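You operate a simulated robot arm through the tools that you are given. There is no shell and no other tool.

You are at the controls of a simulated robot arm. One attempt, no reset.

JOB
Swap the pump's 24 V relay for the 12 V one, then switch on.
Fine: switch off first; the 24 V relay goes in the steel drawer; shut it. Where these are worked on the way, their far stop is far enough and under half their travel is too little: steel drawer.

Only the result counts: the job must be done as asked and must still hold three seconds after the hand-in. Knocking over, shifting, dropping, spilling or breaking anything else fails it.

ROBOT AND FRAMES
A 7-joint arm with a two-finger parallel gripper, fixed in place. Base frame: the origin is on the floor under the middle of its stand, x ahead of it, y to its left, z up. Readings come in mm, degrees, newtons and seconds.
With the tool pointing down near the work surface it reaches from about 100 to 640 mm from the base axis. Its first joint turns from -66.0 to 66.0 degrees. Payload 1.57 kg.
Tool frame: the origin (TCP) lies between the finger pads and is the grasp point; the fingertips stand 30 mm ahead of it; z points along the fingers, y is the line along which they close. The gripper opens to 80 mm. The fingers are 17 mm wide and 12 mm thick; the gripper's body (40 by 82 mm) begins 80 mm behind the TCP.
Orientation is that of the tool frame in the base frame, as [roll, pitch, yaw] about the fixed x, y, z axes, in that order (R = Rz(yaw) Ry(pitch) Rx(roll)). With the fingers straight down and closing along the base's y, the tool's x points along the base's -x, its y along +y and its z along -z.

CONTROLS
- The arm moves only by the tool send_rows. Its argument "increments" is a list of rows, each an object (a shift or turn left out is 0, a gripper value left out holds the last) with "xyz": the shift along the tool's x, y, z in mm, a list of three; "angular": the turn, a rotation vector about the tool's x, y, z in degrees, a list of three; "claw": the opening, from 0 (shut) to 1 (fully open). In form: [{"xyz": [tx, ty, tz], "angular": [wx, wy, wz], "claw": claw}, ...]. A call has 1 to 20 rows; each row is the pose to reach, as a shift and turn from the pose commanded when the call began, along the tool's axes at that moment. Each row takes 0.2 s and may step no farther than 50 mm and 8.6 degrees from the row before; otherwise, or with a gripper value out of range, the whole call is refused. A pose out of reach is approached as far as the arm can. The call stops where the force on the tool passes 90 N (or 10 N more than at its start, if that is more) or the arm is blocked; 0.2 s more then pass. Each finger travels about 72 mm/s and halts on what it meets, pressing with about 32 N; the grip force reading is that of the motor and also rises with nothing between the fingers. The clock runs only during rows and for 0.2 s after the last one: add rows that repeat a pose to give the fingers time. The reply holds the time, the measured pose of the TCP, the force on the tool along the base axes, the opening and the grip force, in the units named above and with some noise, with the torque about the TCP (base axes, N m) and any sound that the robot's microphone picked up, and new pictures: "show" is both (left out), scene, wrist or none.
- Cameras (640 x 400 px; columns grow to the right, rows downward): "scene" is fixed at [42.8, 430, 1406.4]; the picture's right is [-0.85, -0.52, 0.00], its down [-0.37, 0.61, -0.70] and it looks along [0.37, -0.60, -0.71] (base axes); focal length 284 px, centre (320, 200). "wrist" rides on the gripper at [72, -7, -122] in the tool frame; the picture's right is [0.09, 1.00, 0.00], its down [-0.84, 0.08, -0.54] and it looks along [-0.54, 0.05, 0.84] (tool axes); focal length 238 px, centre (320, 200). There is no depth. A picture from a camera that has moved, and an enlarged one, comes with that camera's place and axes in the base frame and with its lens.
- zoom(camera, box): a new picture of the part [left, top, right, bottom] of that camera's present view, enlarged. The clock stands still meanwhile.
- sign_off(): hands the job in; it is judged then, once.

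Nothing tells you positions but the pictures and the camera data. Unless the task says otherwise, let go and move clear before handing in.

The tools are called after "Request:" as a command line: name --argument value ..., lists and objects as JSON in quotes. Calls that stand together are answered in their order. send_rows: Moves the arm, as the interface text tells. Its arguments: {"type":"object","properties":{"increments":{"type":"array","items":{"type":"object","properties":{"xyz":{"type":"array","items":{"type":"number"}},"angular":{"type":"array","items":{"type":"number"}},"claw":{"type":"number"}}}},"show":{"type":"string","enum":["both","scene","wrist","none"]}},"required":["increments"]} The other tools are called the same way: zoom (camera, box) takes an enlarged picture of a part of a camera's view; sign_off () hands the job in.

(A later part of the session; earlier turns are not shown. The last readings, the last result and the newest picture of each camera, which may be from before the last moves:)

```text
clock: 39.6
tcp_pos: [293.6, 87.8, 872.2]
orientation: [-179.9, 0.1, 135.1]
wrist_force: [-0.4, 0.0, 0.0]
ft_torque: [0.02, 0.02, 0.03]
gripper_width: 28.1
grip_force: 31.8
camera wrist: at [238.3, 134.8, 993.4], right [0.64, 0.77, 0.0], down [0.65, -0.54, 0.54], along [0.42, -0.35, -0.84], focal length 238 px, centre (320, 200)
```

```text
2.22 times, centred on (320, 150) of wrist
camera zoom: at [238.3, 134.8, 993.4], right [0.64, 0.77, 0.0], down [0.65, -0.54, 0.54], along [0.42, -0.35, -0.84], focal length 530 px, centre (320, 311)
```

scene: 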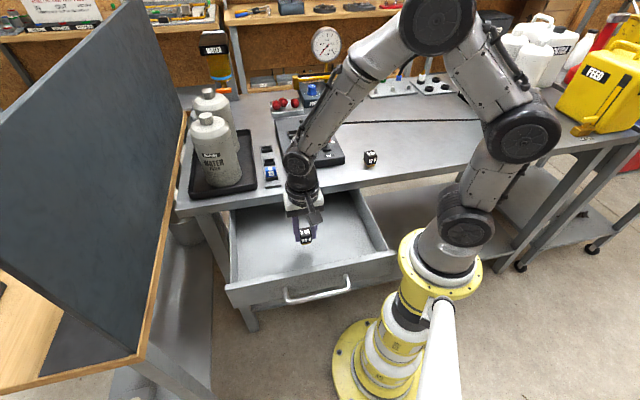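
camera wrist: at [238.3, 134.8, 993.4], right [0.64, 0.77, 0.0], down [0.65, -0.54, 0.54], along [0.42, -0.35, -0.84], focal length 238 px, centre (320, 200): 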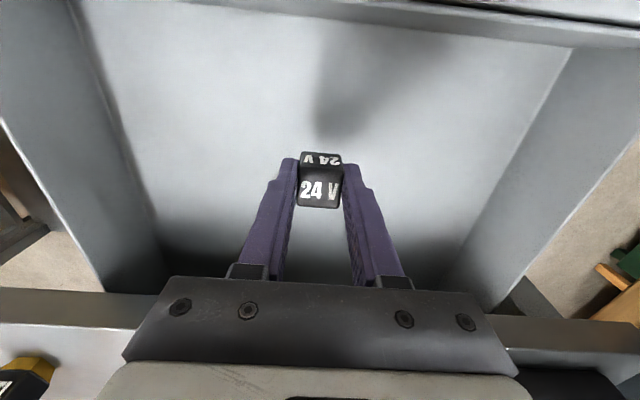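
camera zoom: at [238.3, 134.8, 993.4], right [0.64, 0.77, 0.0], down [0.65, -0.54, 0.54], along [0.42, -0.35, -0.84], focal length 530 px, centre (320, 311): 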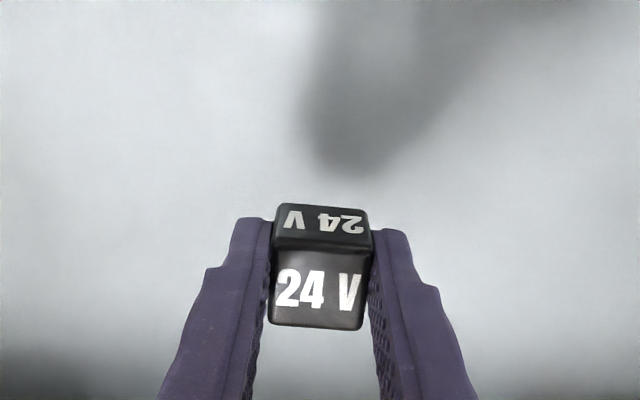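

Floor is around z≈796–805. Easing down in small steps until I feel contact.

Request:
send_rows --increments '[{"xyz": [0, 0, 10], "claw": 0.2}, {"xyz": [0, 0, 19]}, {"xyz": [0, 0, 21]}, {"xyz": [0, 0, 23]}]' --show "scene"

Request:
zoom --camera "scene" --box '[260, 200, 350, 270]'

```text
clock: 40.6
tcp_pos: [293.5, 85.5, 850.8]
orientation: [-179.9, 0.0, 135.1]
wrist_force: [-0.2, -0.4, -0.5]
ft_torque: [0.02, 0.0, -0.03]
gripper_width: 27.6
grip_force: 32.0
```

scene: 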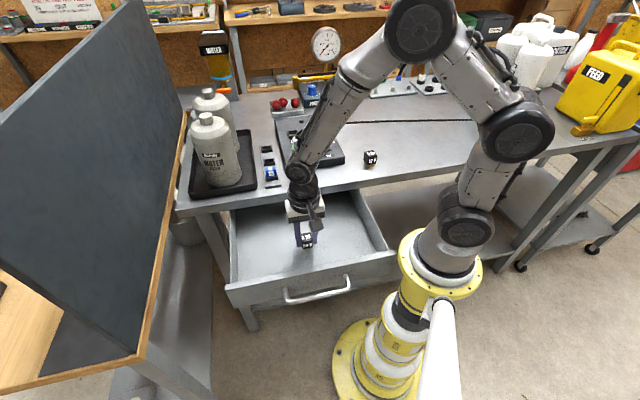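

```text
5.71 times, centred on (305, 235) of scene
camera zoom: at [42.8, 430.0, 1406.4], right [-0.85, -0.52, 0.0], down [-0.37, 0.61, -0.7], along [0.37, -0.6, -0.71], focal length 1625 px, centre (406, 0)
```

zoom: 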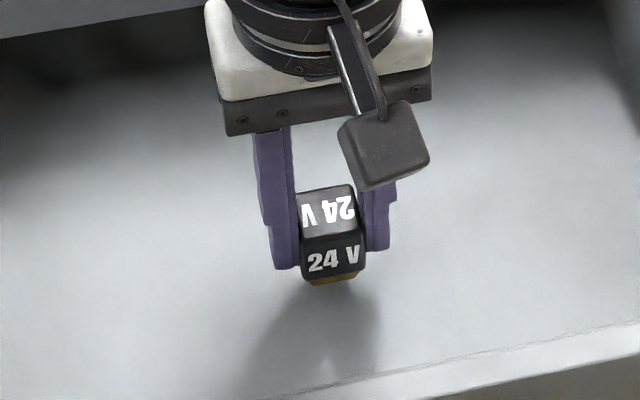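

Not touching yet. Continuing down in small steps.

Request:
send_rows --increments '[{"xyz": [0, 0, 2], "claw": 0.2}, {"xyz": [0, 0, 4]}, {"xyz": [0, 0, 5]}, {"xyz": [0, 0, 6]}]' --show "none"

Request:
zoom --camera "scene" --box '[260, 200, 350, 270]'

```text
clock: 41.6
tcp_pos: [293.2, 85.4, 844.3]
orientation: [-180.0, -0.1, 135.1]
wrist_force: [-0.2, 0.6, 0.4]
ft_torque: [0.01, -0.02, 0.0]
gripper_width: 27.8
grip_force: 32.0
```

```text
5.71 times, centred on (305, 235) of scene
camera zoom: at [42.8, 430.0, 1406.4], right [-0.85, -0.52, 0.0], down [-0.37, 0.61, -0.7], along [0.37, -0.6, -0.71], focal length 1625 px, centre (406, 0)
```

zoom: 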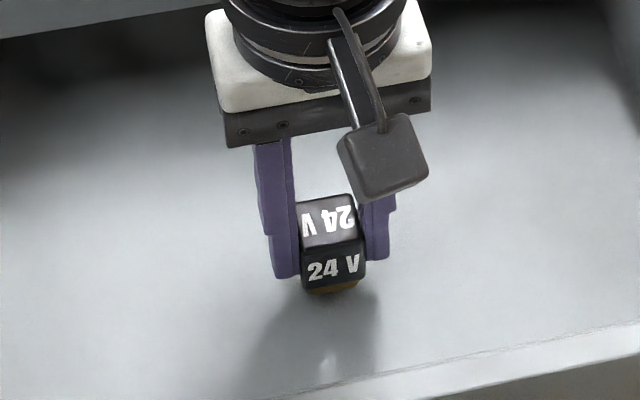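

Request:
send_rows --increments '[{"xyz": [0, 0, 2], "claw": 0.2}, {"xyz": [0, 0, 3]}, {"xyz": [0, 0, 4]}, {"xyz": [0, 0, 5]}]' --show "none"

Request:
zoom --camera "scene" --box '[260, 200, 350, 270]'

```text
clock: 42.6
tcp_pos: [294.1, 86.6, 839.5]
orientation: [180.0, 0.0, 135.0]
wrist_force: [-0.5, -0.3, -0.7]
ft_torque: [0.01, 0.01, 0.03]
gripper_width: 27.9
grip_force: 31.9
```

```text
5.71 times, centred on (305, 235) of scene
camera zoom: at [42.8, 430.0, 1406.4], right [-0.85, -0.52, 0.0], down [-0.37, 0.61, -0.7], along [0.37, -0.6, -0.71], focal length 1625 px, centre (406, 0)
```

zoom: 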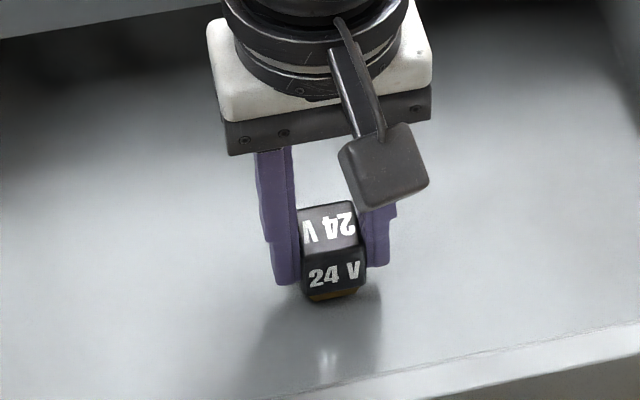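

Request:
send_rows --increments '[{"xyz": [0, 0, 2], "claw": 0.2}, {"xyz": [0, 0, 4]}, {"xyz": [0, 0, 5]}, {"xyz": [0, 0, 6]}]' --show "none"

Request:
zoom --camera "scene" --box '[260, 200, 350, 270]'

```text
clock: 43.6
tcp_pos: [292.9, 86.2, 833.0]
orientation: [179.9, 0.1, 135.2]
wrist_force: [-6.3, -7.1, 27.1]
ft_torque: [-0.34, 0.22, 0.0]
gripper_width: 28.1
grip_force: 31.8
```

```text
5.71 times, centred on (305, 235) of scene
camera zoom: at [42.4, 429.7, 1406.5], right [-0.85, -0.52, 0.0], down [-0.37, 0.61, -0.7], along [0.37, -0.6, -0.71], focal length 1625 px, centre (406, 0)
```

zoom: 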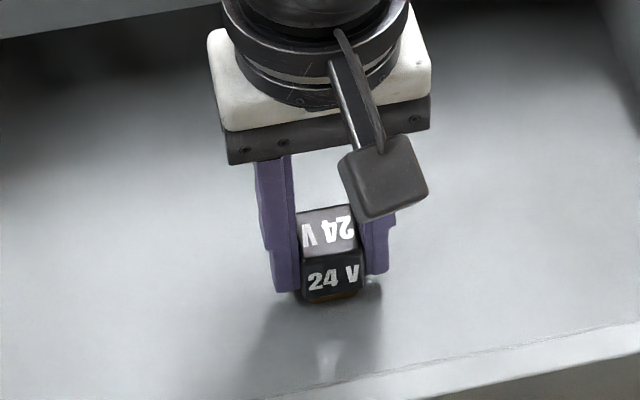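

Contact felt (27 N upward). Easing off slightly, opening the fingers and lifting away.

Request:
send_rows --increments '[{"xyz": [0, 0, -1.5], "claw": 0.2}, {"xyz": [0, 0, -1.5], "claw": 0.5}, {"xyz": [0, 0, -1.5], "claw": 0.6}, {"xyz": [0, 0, -1.5], "claw": 0.6}, {"xyz": [0, 0, -20], "claw": 0.6}, {"xyz": [0, 0, -50], "claw": 0.6}, {"xyz": [0, 0, -90], "claw": 0.6}, {"xyz": [0, 0, -130], "claw": 0.6}]' --show "both"

Request:
zoom --camera "scene" --box '[240, 190, 370, 280]'

```text
clock: 45.4
tcp_pos: [293.4, 85.6, 965.4]
orientation: [180.0, 0.0, 135.1]
wrist_force: [0.0, -0.4, -0.5]
ft_torque: [0.0, -0.01, -0.01]
gripper_width: 48.0
grip_force: 0.0
camera wrist: at [237.3, 133.0, 1086.3], right [0.64, 0.77, 0.0], down [0.65, -0.54, 0.54], along [0.42, -0.35, -0.84], focal length 238 px, centre (320, 200)
```

scene: 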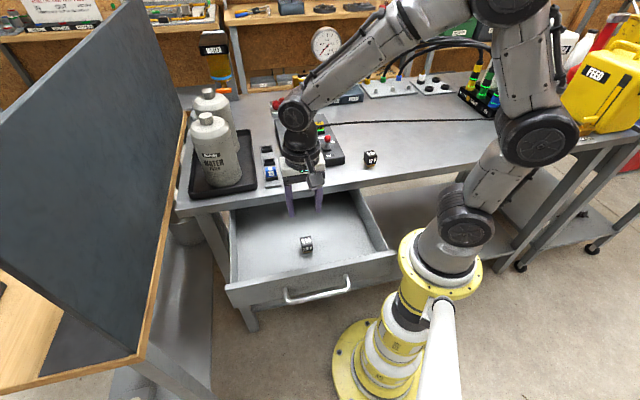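
wrist: 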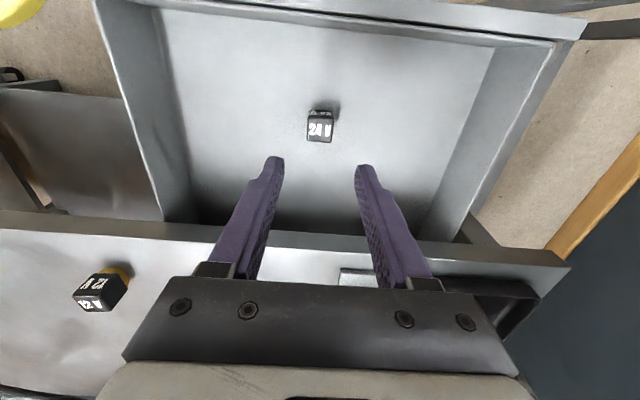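

```text
4.44 times, centred on (305, 235) of scene
camera zoom: at [42.8, 430.0, 1406.4], right [-0.85, -0.52, 0.0], down [-0.37, 0.61, -0.7], along [0.37, -0.6, -0.71], focal length 1264 px, centre (387, 44)
```

zoom: 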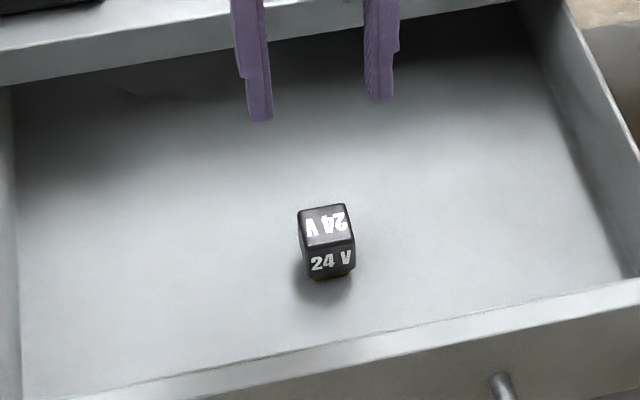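

The 24 V relay stands upright in the drawer. Next I'll close the fingers and go back into the handle gap to push the drawer shut against its face.

Request:
send_rows --increments '[{"xyz": [40, 0, 0], "claw": 0}, {"xyz": [80, 0, 0]}, {"xyz": [120.2, 0, 0]}, {"xyz": [120.2, 0, 30]}, {"xyz": [120.2, 0, 55]}, {"xyz": [120.2, 0, 55]}]' --show "both"

Request:
zoom --camera "wrist" --box '[220, 40, 420, 200]'

```text
clock: 46.8
tcp_pos: [208.2, 169.4, 906.7]
orientation: [180.0, 0.1, 135.2]
wrist_force: [1.0, 1.2, 0.1]
ft_torque: [-0.01, 0.04, 0.03]
gripper_width: 0.0
grip_force: 21.4
camera wrist: at [151.2, 216.3, 1027.5], right [0.64, 0.77, 0.0], down [0.65, -0.54, 0.54], along [0.42, -0.35, -0.84], focal length 238 px, centre (320, 200)
```

scene: 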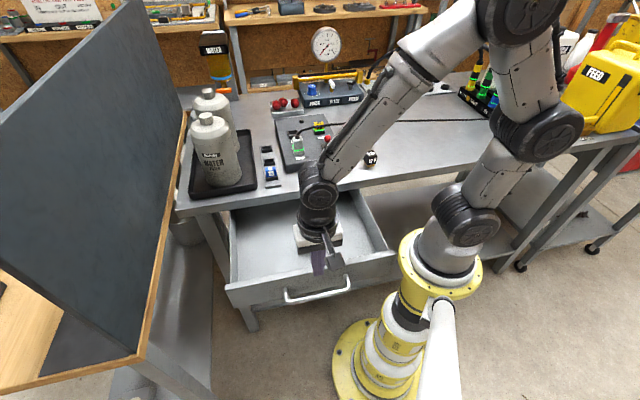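
wrist: 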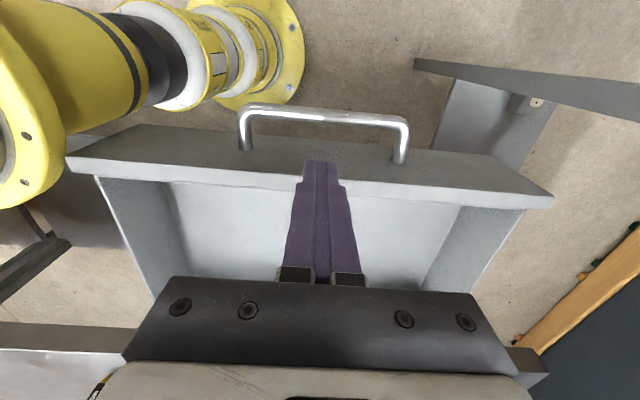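

```text
2.50 times, centred on (320, 120) of wrist
camera zoom: at [151.2, 216.3, 1027.5], right [0.64, 0.77, 0.0], down [0.65, -0.54, 0.54], along [0.42, -0.35, -0.84], focal length 596 px, centre (320, 400)
```

zoom: 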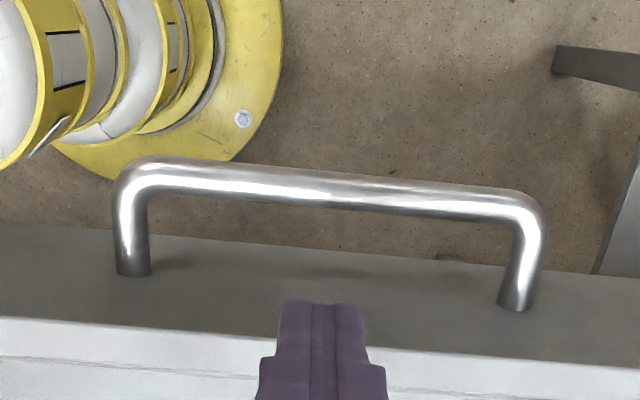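

The gap is in line with a few mm of margin. Lowering in, shifted 2.5 mm toward the bar.

Request:
send_rows --increments '[{"xyz": [2.5, 0, 0], "claw": 0}, {"xyz": [2.5, 0, 25]}, {"xyz": [2.5, 0, 50]}, {"xyz": [2.5, 0, 70]}, {"xyz": [2.5, 0, 70]}]' --show "both"

Request:
zoom --camera "wrist" --box '[220, 80, 420, 240]'

```text
clock: 48.0
tcp_pos: [208.4, 172.7, 837.8]
orientation: [180.0, 0.0, 135.1]
wrist_force: [-0.1, -0.8, -0.1]
ft_torque: [0.0, 0.03, 0.02]
gripper_width: 0.0
grip_force: 21.1
camera wrist: at [151.1, 220.5, 959.2], right [0.64, 0.77, 0.0], down [0.65, -0.54, 0.54], along [0.42, -0.35, -0.84], focal length 238 px, centre (320, 200)
```

scene: 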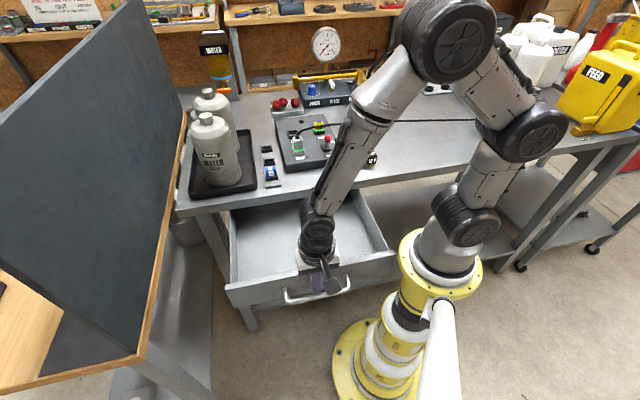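
wrist: 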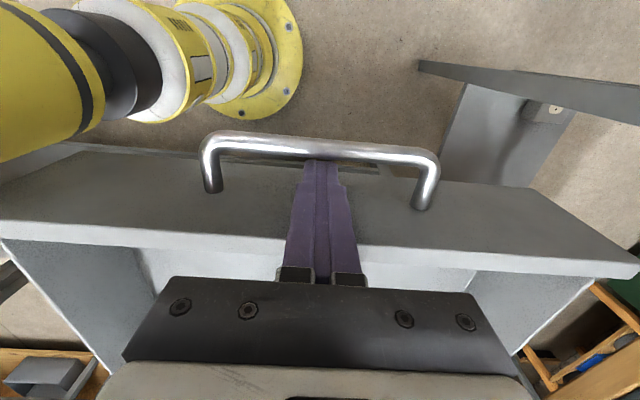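

```text
2.50 times, centred on (320, 160) of wrist
camera zoom: at [151.1, 220.5, 959.2], right [0.64, 0.77, 0.0], down [0.65, -0.54, 0.54], along [0.42, -0.35, -0.84], focal length 596 px, centre (320, 300)
```

zoom: 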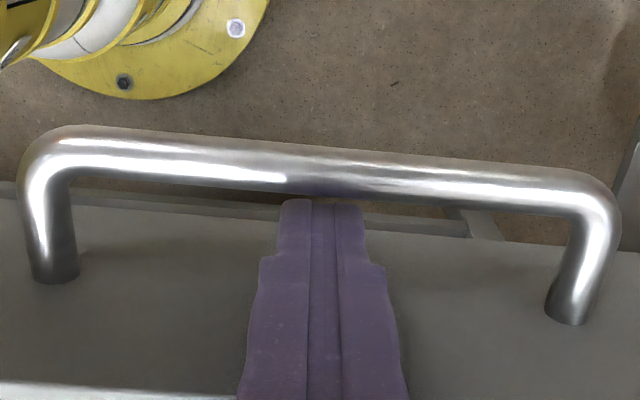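

The fingers are in the gap. Pushing the drawer in gently.

Request:
send_rows --increments '[{"xyz": [-2, 0, 0], "claw": 0}, {"xyz": [-4, 0, 0]}, {"xyz": [-7, 0, 0]}, {"xyz": [-12, 0, 0]}, {"xyz": [-19, 0, 0]}, {"xyz": [-27, 0, 0]}, {"xyz": [-36, 0, 0]}, {"xyz": [-46, 0, 0]}, {"xyz": [-56, 0, 0]}, {"xyz": [-66, 0, 0]}, {"xyz": [-76, 0, 0]}, {"xyz": [-86, 0, 0]}, {"xyz": [-96, 0, 0]}, {"xyz": [-105, 0, 0]}, {"xyz": [-113, 0, 0]}, {"xyz": [-119, 0, 0]}, {"xyz": [-123, 0, 0]}]' --show "both"

Request:
zoom --camera "scene" --box '[200, 170, 400, 290]'

```text
clock: 51.6
tcp_pos: [293.7, 85.2, 839.1]
orientation: [180.0, 0.0, 135.1]
wrist_force: [-0.3, 0.6, 0.3]
ft_torque: [0.0, -0.03, 0.01]
gripper_width: 0.1
grip_force: 21.2
camera wrist: at [238.0, 132.7, 959.2], right [0.64, 0.77, 0.0], down [0.65, -0.54, 0.54], along [0.42, -0.35, -0.84], focal length 238 px, centre (320, 200)
```

scene: 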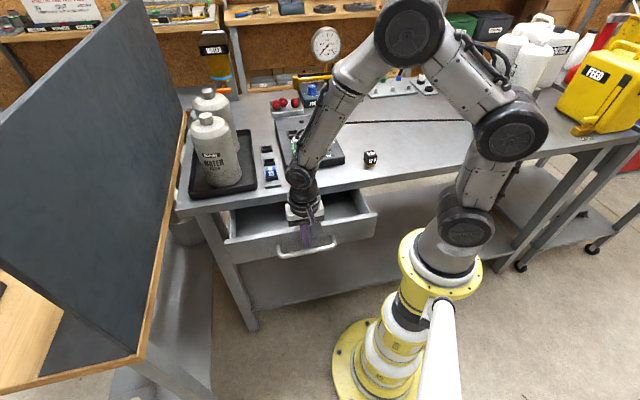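
wrist: 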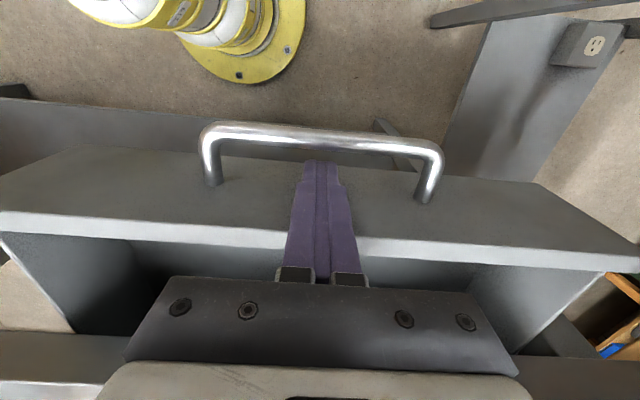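

```text
3.20 times, centred on (300, 230) of scene
camera zoom: at [42.8, 430.0, 1406.4], right [-0.85, -0.52, 0.0], down [-0.37, 0.61, -0.7], along [0.37, -0.6, -0.71], focal length 910 px, centre (384, 104)
```

zoom: 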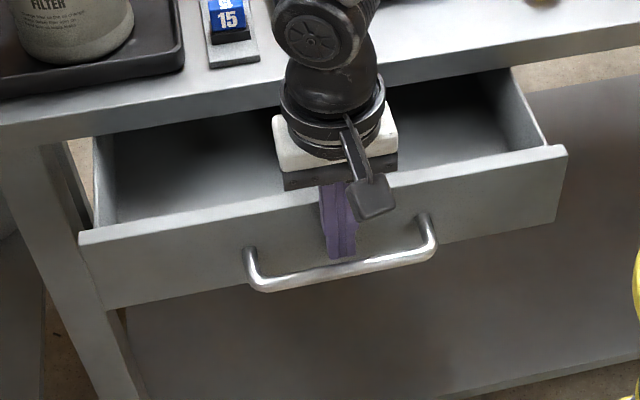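

Closing smoothly, halfway. Pushing the rest, slowing near the end.

Request:
send_rows --increments '[{"xyz": [-5, 0, 0], "claw": 0}, {"xyz": [-13, 0, 0]}, {"xyz": [-23, 0, 0]}, {"xyz": [-33, 0, 0]}, {"xyz": [-43, 0, 0]}, {"xyz": [-53, 0, 0]}, {"xyz": [-63, 0, 0]}, {"xyz": [-72, 0, 0]}, {"xyz": [-79, 0, 0]}, {"xyz": [-84, 0, 0]}, {"xyz": [-88, 0, 0]}, {"xyz": [-91, 0, 0]}, {"xyz": [-93, 0, 0]}]' --show "both"

Request:
zoom --camera "scene" --box '[200, 170, 400, 290]'

```text
clock: 54.4
tcp_pos: [360.0, 19.5, 837.4]
orientation: [-180.0, 0.0, 135.1]
wrist_force: [-1.2, 0.6, 0.1]
ft_torque: [-0.02, -0.04, 0.0]
gripper_width: 0.0
grip_force: 21.6
camera wrist: at [303.9, 66.9, 958.6], right [0.64, 0.77, 0.0], down [0.65, -0.54, 0.54], along [0.42, -0.35, -0.84], focal length 238 px, centre (320, 200)
```

scene: 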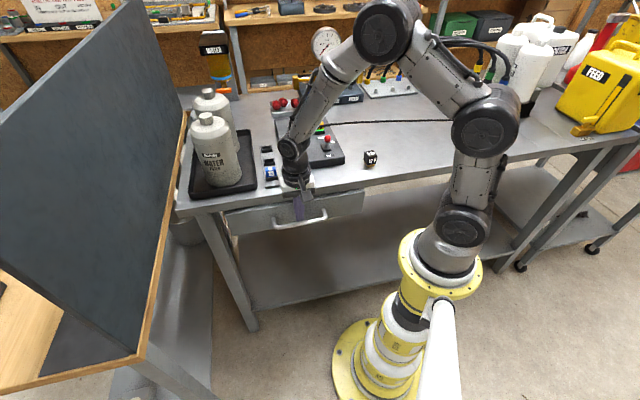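
wrist: 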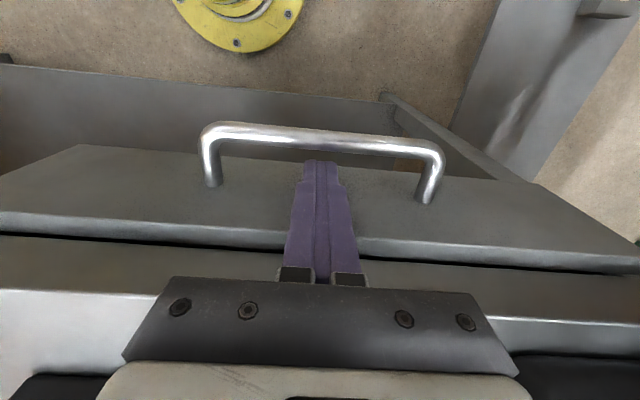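

```text
3.20 times, centred on (300, 230) of scene
camera zoom: at [42.8, 430.0, 1406.4], right [-0.85, -0.52, 0.0], down [-0.37, 0.61, -0.7], along [0.37, -0.6, -0.71], focal length 910 px, centre (384, 104)
```

zoom: 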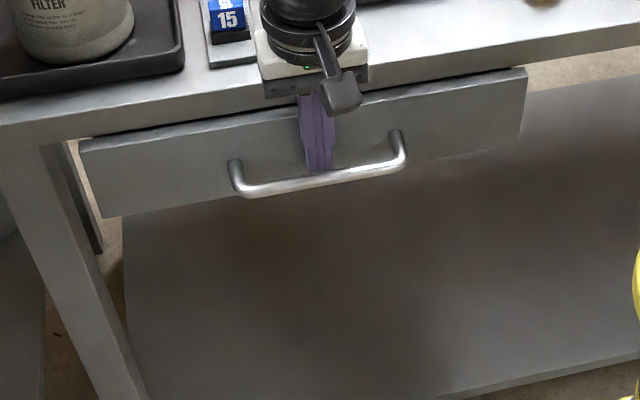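

Nearly shut. Pushing the last few millimetres until it firms up.

Request:
send_rows --increments '[{"xyz": [-1, 0, 0], "claw": 0}, {"xyz": [-2, 0, 0]}, {"xyz": [-3, 0, 0]}, {"xyz": [-4, 0, 0]}, {"xyz": [-5, 0, 0]}]' --show "none"

```text
clock: 55.6
tcp_pos: [363.2, 16.8, 837.7]
orientation: [-180.0, 0.0, 135.1]
wrist_force: [-2.4, 5.1, 1.8]
ft_torque: [-0.15, -0.07, -0.04]
gripper_width: 0.1
grip_force: 21.3
```

Request:
send_rows --increments '[{"xyz": [-1, 0, 0], "claw": 0}, {"xyz": [-2, 0, 0]}, {"xyz": [-3, 0, 0]}]' --show "wrist"

Request:
zoom --camera "scene" --box '[210, 160, 380, 266]'

```text
clock: 56.4
tcp_pos: [362.7, 16.3, 838.3]
orientation: [-179.8, -0.3, 135.1]
wrist_force: [-18.8, 31.7, 12.1]
ft_torque: [-1.04, -0.6, -0.14]
gripper_width: 0.0
grip_force: 22.1
camera wrist: at [307.4, 63.6, 958.8], right [0.64, 0.77, 0.0], down [0.65, -0.54, 0.54], along [0.41, -0.34, -0.84], focal length 238 px, centre (320, 200)
```

wrist: 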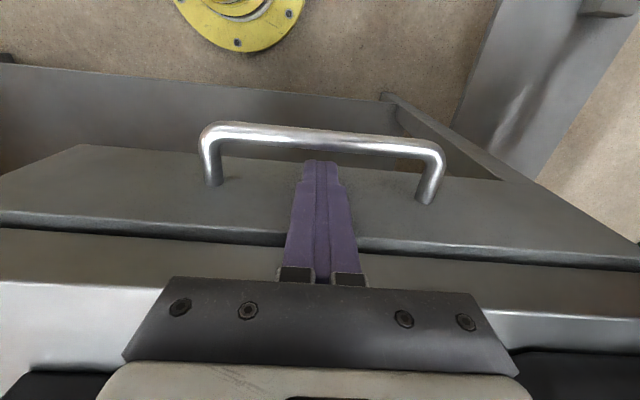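

```text
3.76 times, centred on (295, 213) of scene
camera zoom: at [42.2, 430.8, 1406.2], right [-0.85, -0.52, 0.0], down [-0.37, 0.61, -0.7], along [0.37, -0.6, -0.71], focal length 1070 px, centre (414, 151)
```

zoom: 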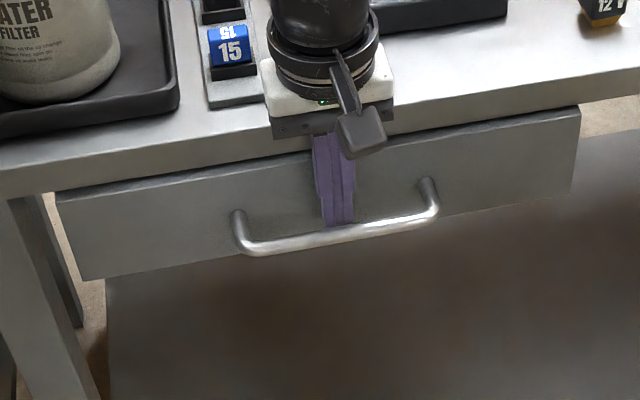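

The drawer is shut (37 N against its stop, handle back at its original place). Backing off, rising clear and heading to the 12 V relay.

Request:
send_rows --increments '[{"xyz": [5, 0, 0], "claw": 0}, {"xyz": [10, 0, 0]}, {"xyz": [10, 0, 0]}, {"xyz": [10, 0, -40]}, {"xyz": [10, 0, -85]}, {"xyz": [10, 0, -130]}, {"xyz": [10, 0, -175]}, {"xyz": [10, 0, -220]}, {"xyz": [10, 0, -220]}]' --show "scene"

Request:
zoom --camera "scene" --box '[210, 160, 380, 266]'

```text
clock: 58.4
tcp_pos: [357.8, 19.6, 1057.9]
orientation: [180.0, 0.0, 135.1]
wrist_force: [0.4, -0.2, 0.0]
ft_torque: [-0.03, 0.01, 0.01]
gripper_width: 0.0
grip_force: 21.1
```

scene: 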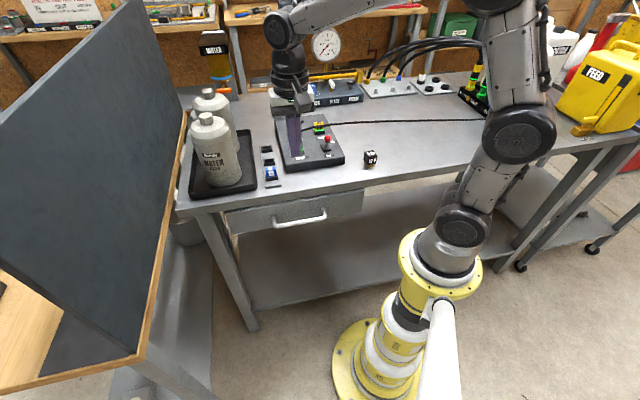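

```text
3.76 times, centred on (295, 213) of scene
camera zoom: at [42.8, 430.0, 1406.4], right [-0.85, -0.52, 0.0], down [-0.37, 0.61, -0.7], along [0.37, -0.6, -0.71], focal length 1070 px, centre (414, 151)
```

zoom: 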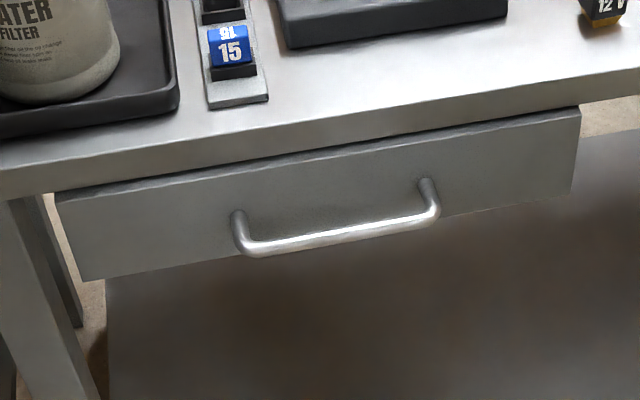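

The drawer is shut. Moving over to the 12 V relay.

Request:
send_rows --increments '[{"xyz": [-15, -43, 0], "claw": 0.6}, {"xyz": [-30, -86, 0]}, {"xyz": [-46, -130, 0]}, {"xyz": [-62, -175, 0]}, {"xyz": [-78, -219, 0]}, {"xyz": [-78, -219, 0]}, {"xyz": [-78, -219, 0]}]' --show "both"

Request:
zoom --camera "wrist" --box '[260, 60, 380, 170]'

Request:
zoom --camera "scene" --box '[340, 130, 400, 175]'

```text
clock: 60.0
tcp_pos: [258.0, -191.6, 1058.6]
orientation: [-180.0, 0.1, 135.0]
wrist_force: [0.0, 0.1, 0.0]
ft_torque: [-0.02, -0.04, 0.02]
gripper_width: 48.0
grip_force: 0.0
camera wrist: at [202.3, -144.5, 1179.9], right [0.64, 0.77, 0.0], down [0.65, -0.54, 0.54], along [0.42, -0.35, -0.84], focal length 238 px, centre (320, 200)
```

scene: 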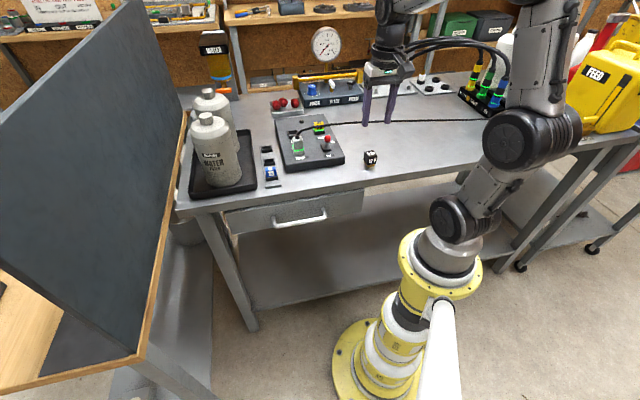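
wrist: 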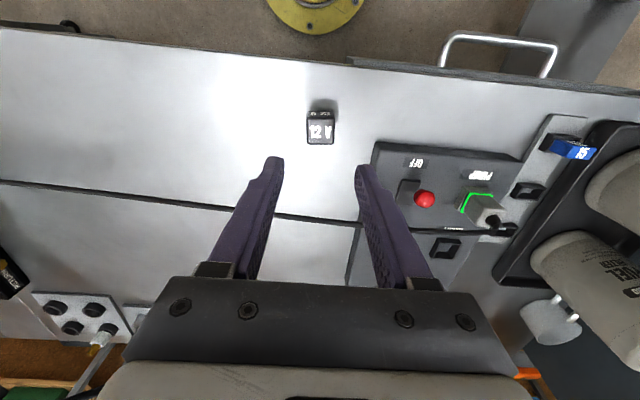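

```text
3.64 times, centred on (320, 115) of wrist
camera zoom: at [202.3, -144.5, 1179.9], right [0.64, 0.77, 0.0], down [0.65, -0.54, 0.54], along [0.42, -0.35, -0.84], focal length 867 px, centre (320, 509)
```

zoom: 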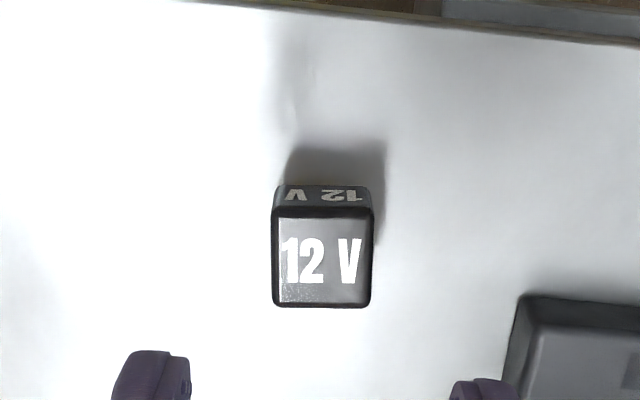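

```text
8.89 times, centred on (370, 152) of scene
camera zoom: at [42.8, 430.0, 1406.4], right [-0.85, -0.52, 0.0], down [-0.37, 0.61, -0.7], along [0.37, -0.6, -0.71], focal length 2527 px, centre (-124, 622)
```

zoom: 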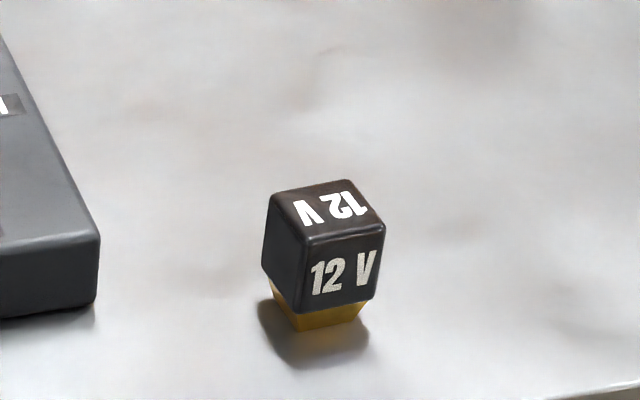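

The 12 V relay is directly below at (u≈48, v≈317, top z≈937), turned about +4°. I'll match that turn, descend partway and check.

Request:
send_rows --increments '[{"xyz": [0.2, 0.2, 25], "angular": [0, 0, -4.2], "claw": 0.6}, {"xyz": [0.2, 0.2, 50], "angular": [0, 0, -4.2]}, {"xyz": [0.2, 0.2, 74], "angular": [0, 0, -4.2]}, {"xyz": [0.2, 0.2, 74], "angular": [0, 0, -4.2]}]' --show "both"

Request:
zoom --camera "wrist" --box '[240, 80, 400, 220]'

```text
clock: 61.0
tcp_pos: [257.8, -189.3, 985.0]
orientation: [180.0, 0.0, 139.3]
wrist_force: [-0.4, 0.0, -0.8]
ft_torque: [-0.02, 0.01, 0.0]
gripper_width: 48.3
grip_force: 0.1
camera wrist: at [198.8, -146.0, 1105.1], right [0.58, 0.82, 0.0], down [0.69, -0.49, 0.54], along [0.44, -0.31, -0.84], focal length 238 px, centre (320, 200)
```

scene: 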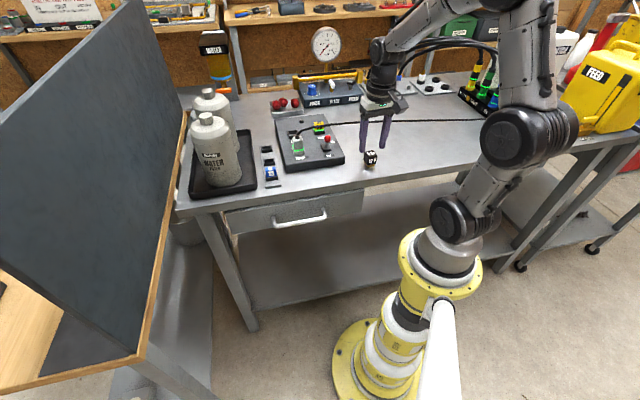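
wrist: 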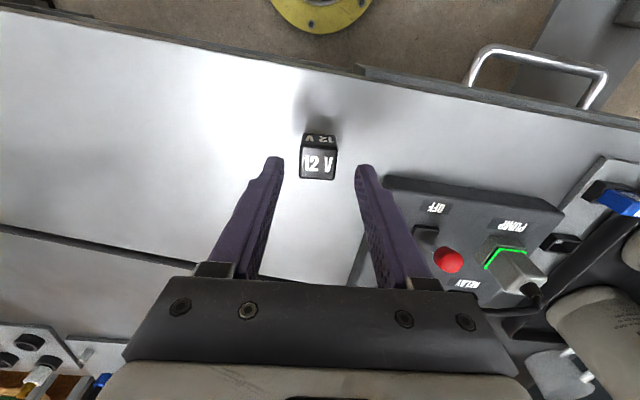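

```text
2.86 times, centred on (320, 150) of wrist
camera zoom: at [198.8, -146.0, 1105.1], right [0.58, 0.82, 0.0], down [0.69, -0.49, 0.54], along [0.44, -0.31, -0.84], focal length 681 px, centre (320, 343)
```

zoom: 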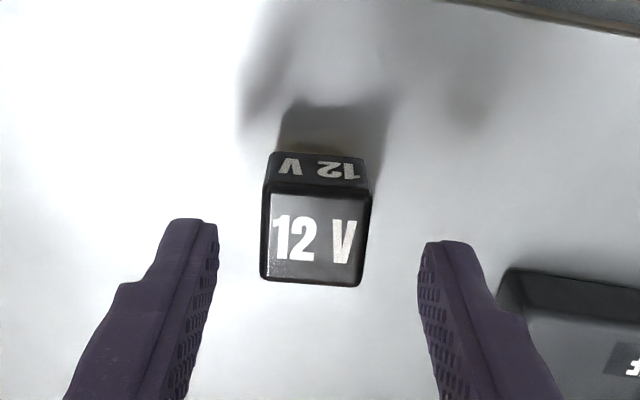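

Aligned within a millimetre or two. Correcting, descending to grip height and closing on the 12 V relay.

Request:
send_rows --increments '[{"xyz": [-1.5, -1.4, 18], "claw": 0.6}, {"xyz": [-1.5, -1.4, 38.5]}, {"xyz": [-1.5, -1.4, 38.5]}, {"xyz": [-1.5, -1.4, 38.5], "claw": 0.2}, {"xyz": [-1.5, -1.4, 38.5], "claw": 0.2}, {"xyz": [-1.5, -1.4, 38.5], "claw": 0.2}]' --show "both"

Request:
zoom --camera "wrist" --box '[240, 80, 400, 220]'

Request:
zoom --camera "scene" --box '[340, 110, 420, 175]'

```text
clock: 62.4
tcp_pos: [258.6, -190.6, 945.4]
orientation: [-180.0, 0.0, 139.3]
wrist_force: [-0.1, -0.9, 0.0]
ft_torque: [-0.02, 0.03, 0.0]
gripper_width: 27.8
grip_force: 31.5
camera wrist: at [199.3, -147.5, 1066.3], right [0.58, 0.81, 0.0], down [0.68, -0.49, 0.54], along [0.44, -0.31, -0.84], focal length 238 px, centre (320, 200)
```

scene: 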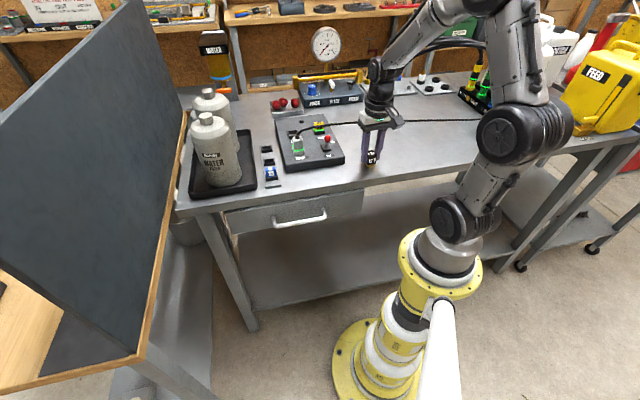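
wrist: 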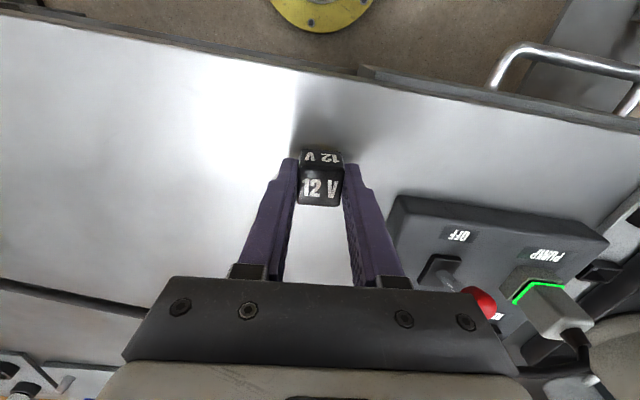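

```text
2.86 times, centred on (320, 150) of wrist
camera zoom: at [199.3, -147.5, 1066.3], right [0.58, 0.81, 0.0], down [0.68, -0.49, 0.54], along [0.44, -0.31, -0.84], focal length 681 px, centre (320, 343)
```

zoom: 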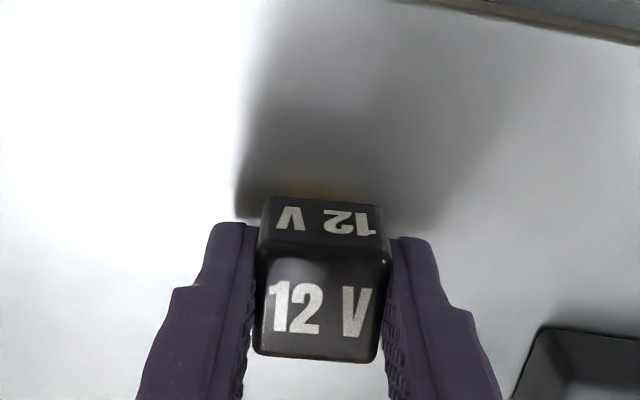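

```text
6.15 times, centred on (380, 142) of scene
camera zoom: at [42.8, 430.0, 1406.4], right [-0.85, -0.52, 0.0], down [-0.37, 0.61, -0.7], along [0.37, -0.6, -0.71], focal length 1750 px, centre (-49, 554)
```

zoom: 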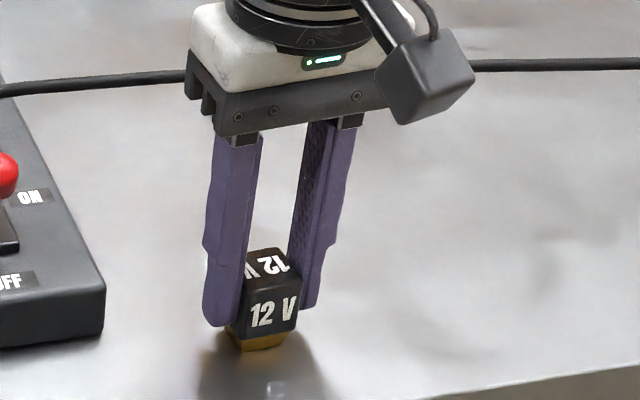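

The 12 V relay is gripped at 27.8 mm, very like the old one. Lifting it and carrying it above the socket to the same pose used right after extraction, so I can compare pictures.

Request:
send_rows --increments '[{"xyz": [0, 0, -10], "claw": 0.2}, {"xyz": [0, 0, -40]}, {"xyz": [0, 0, -85]}, {"xyz": [0, 0, -132]}, {"xyz": [-27, 30, -132], "angular": [0, 0, 0.7]}, {"xyz": [-54, 60, -132], "angular": [0, 0, 1.4]}, {"xyz": [-81.5, 90, -132], "angular": [0, 0, 2.1]}, {"xyz": [-108.6, 120, -132], "angular": [0, 0, 2.8]}, {"xyz": [-135.7, 150, -132], "angular": [0, 0, 3.5]}, {"xyz": [-162.9, 179.7, -132], "angular": [0, 0, 4.2]}, {"xyz": [-162.9, 179.7, -132], "angular": [0, 0, 4.2]}]' --show "both"

Request:
zoom --camera "scene" --box '[260, 70, 350, 140]'

Request:
zoom --camera "wrist" --box '[240, 80, 400, 220]'

```text
clock: 64.8
tcp_pos: [500.9, -156.8, 1078.8]
orientation: [179.9, 0.1, 135.1]
wrist_force: [-0.2, 0.2, -0.1]
ft_torque: [0.01, 0.0, -0.02]
gripper_width: 27.8
grip_force: 32.0
camera wrist: at [445.2, -110.6, 1199.6], right [0.64, 0.77, 0.0], down [0.65, -0.54, 0.54], along [0.42, -0.35, -0.84], focal length 238 px, centre (320, 200)
```

scene: 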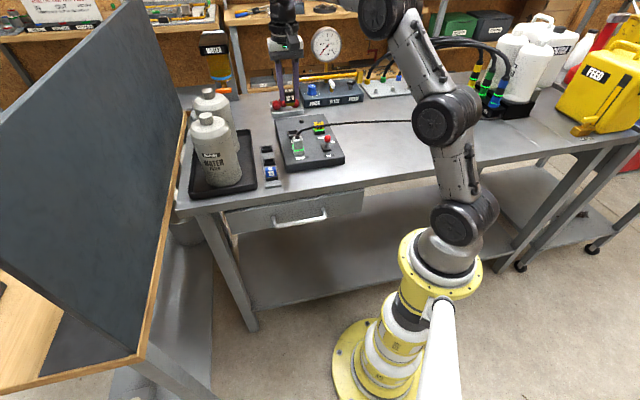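
wrist: 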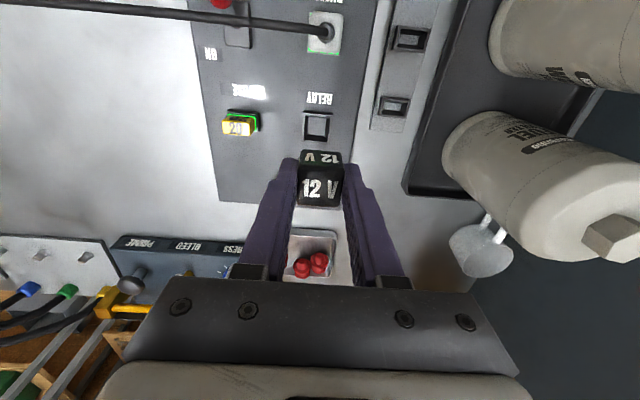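

```text
5.71 times, centred on (305, 105) of scene
camera zoom: at [42.8, 430.0, 1406.4], right [-0.85, -0.52, 0.0], down [-0.37, 0.61, -0.7], along [0.37, -0.6, -0.71], focal length 1625 px, centre (406, 743)
```

zoom: 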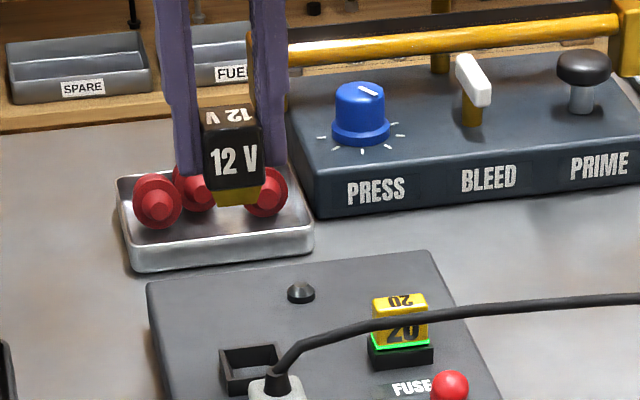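

```text
2.86 times, centred on (320, 150) of wrist
camera zoom: at [445.2, -110.6, 1199.6], right [0.64, 0.77, 0.0], down [0.65, -0.54, 0.54], along [0.42, -0.35, -0.84], focal length 681 px, centre (320, 343)
```

zoom: 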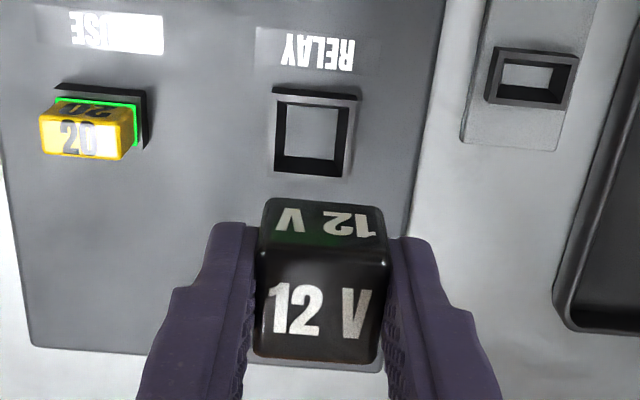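

The measured pose and the picture both say I'm a couple of mm too far left (+u) of the socket. I'll correct and lower to the comparison height.

Request:
send_rows --increments '[{"xyz": [0, -2, 25], "claw": 0.2}, {"xyz": [0, -2, 50]}, {"xyz": [0, -2, 50]}, {"xyz": [0, -2, 50]}]' --show "both"

Request:
zoom --camera "wrist" --box '[240, 80, 400, 220]'

Request:
zoom --camera "scene" --box '[260, 80, 350, 150]'

```text
clock: 65.8
tcp_pos: [496.9, -160.9, 1030.0]
orientation: [180.0, 0.1, 135.1]
wrist_force: [0.1, -0.3, -0.3]
ft_torque: [0.02, -0.01, -0.04]
gripper_width: 27.6
grip_force: 32.0
camera wrist: at [441.0, -113.4, 1150.0], right [0.64, 0.77, 0.0], down [0.65, -0.54, 0.54], along [0.42, -0.35, -0.84], focal length 238 px, centre (320, 200)
```

scene: 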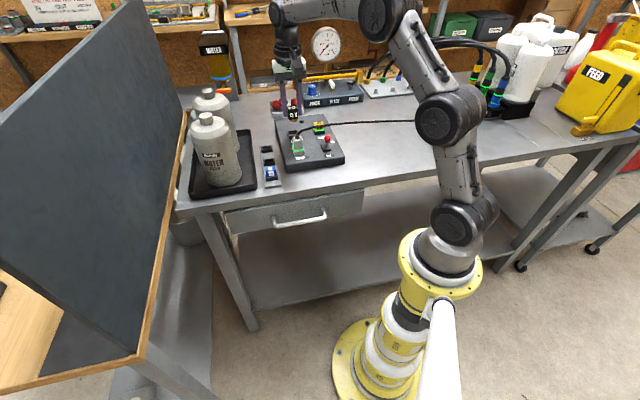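
wrist: 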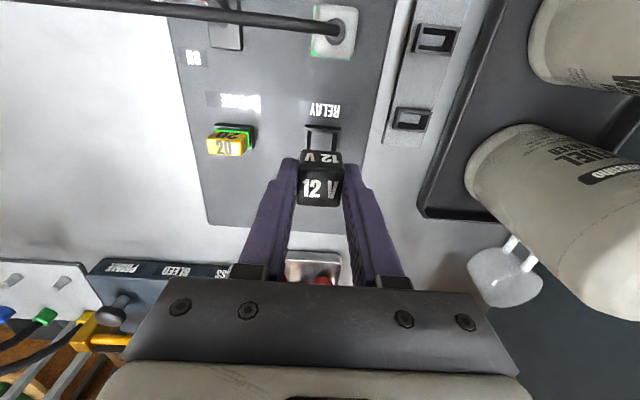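

```text
2.86 times, centred on (320, 150) of wrist
camera zoom: at [441.0, -113.4, 1150.0], right [0.64, 0.77, 0.0], down [0.65, -0.54, 0.54], along [0.42, -0.35, -0.84], focal length 681 px, centre (320, 343)
```

zoom: 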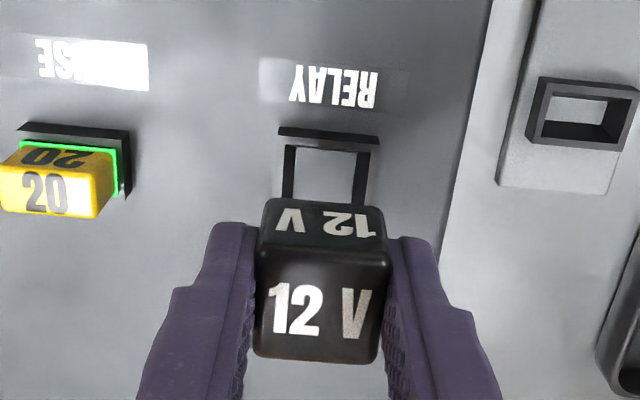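

```text
5.71 times, centred on (305, 115) of scene
camera zoom: at [42.8, 430.0, 1406.4], right [-0.85, -0.52, 0.0], down [-0.37, 0.61, -0.7], along [0.37, -0.6, -0.71], focal length 1625 px, centre (406, 686)
```

zoom: 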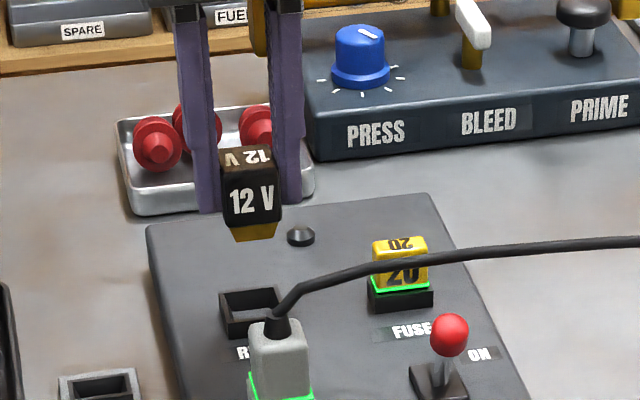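

Compared with the extraction picture, the socket sits about 1 mm toward +u and 2 mm toward +v relative to the gripper. I'll zoom in closely to measure both the relay and the socket.

Request:
zoom --camera "wrist" --box '[285, 110, 360, 215]'

Request:
zoom --camera "scene" --box '[285, 95, 325, 145]'

```text
3.81 times, centred on (322, 162) of wrist
camera zoom: at [441.0, -113.4, 1150.0], right [0.64, 0.77, 0.0], down [0.65, -0.54, 0.54], along [0.42, -0.35, -0.84], focal length 908 px, centre (310, 343)
```

zoom: 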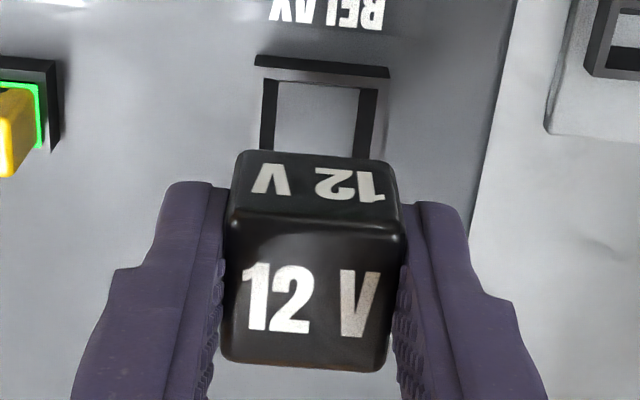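

```text
8.00 times, centred on (305, 120) of scene
camera zoom: at [42.8, 430.0, 1406.4], right [-0.85, -0.52, 0.0], down [-0.37, 0.61, -0.7], along [0.37, -0.6, -0.71], focal length 2274 px, centre (440, 840)
```

zoom: 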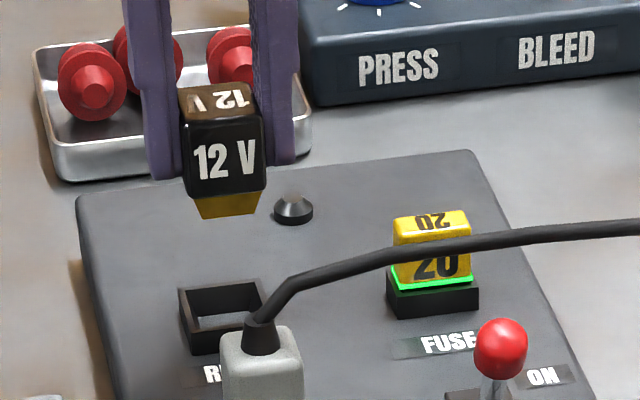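

The relay sits in the hand almost exactly as the old one did. I'll correct by +1.1 mm in u and +2.2 mm in v and lower until the plug is just above the socket mouth.

Request:
send_rows --increments '[{"xyz": [-2.2, 1.1, 0], "claw": 0.2}, {"xyz": [-2.2, 1.1, 15]}, {"xyz": [-2.2, 1.1, 32]}, {"xyz": [-2.2, 1.1, 32]}]' --show "wrist"

Request:
zoom --camera "wrist" --box '[240, 80, 400, 220]'

Request:
zoom --camera "scene" --box '[285, 95, 325, 145]'

```text
clock: 66.8
tcp_pos: [499.4, -161.5, 997.2]
orientation: [179.9, 0.1, 135.1]
wrist_force: [0.2, 0.5, -0.1]
ft_torque: [0.02, -0.03, -0.03]
gripper_width: 27.8
grip_force: 31.7
camera wrist: at [443.7, -114.2, 1117.7], right [0.64, 0.77, 0.0], down [0.65, -0.54, 0.54], along [0.42, -0.35, -0.84], focal length 238 px, centre (320, 200)
```

wrist: 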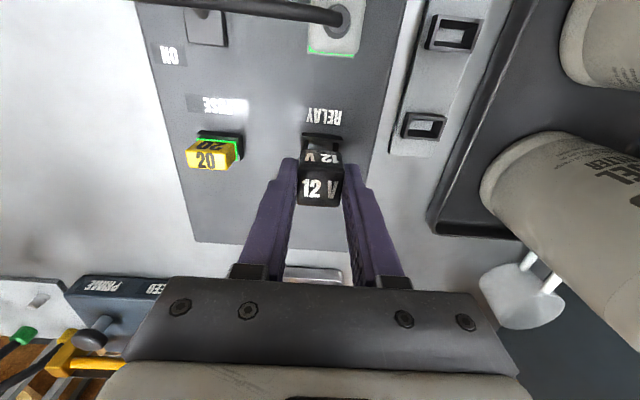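

```text
2.86 times, centred on (320, 150) of wrist
camera zoom: at [443.7, -114.2, 1117.7], right [0.64, 0.77, 0.0], down [0.65, -0.54, 0.54], along [0.42, -0.35, -0.84], focal length 681 px, centre (320, 343)
```

zoom: 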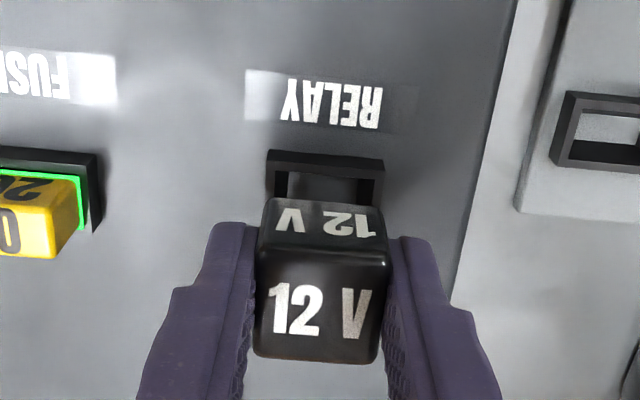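

```text
8.00 times, centred on (305, 120) of scene
camera zoom: at [42.8, 430.0, 1406.4], right [-0.85, -0.52, 0.0], down [-0.37, 0.61, -0.7], along [0.37, -0.6, -0.71], focal length 2274 px, centre (440, 840)
```

zoom: 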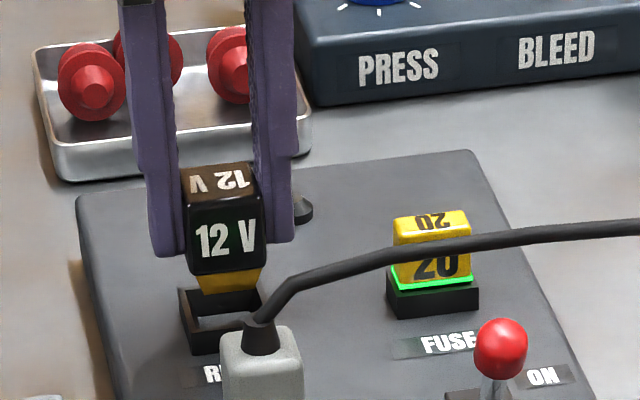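

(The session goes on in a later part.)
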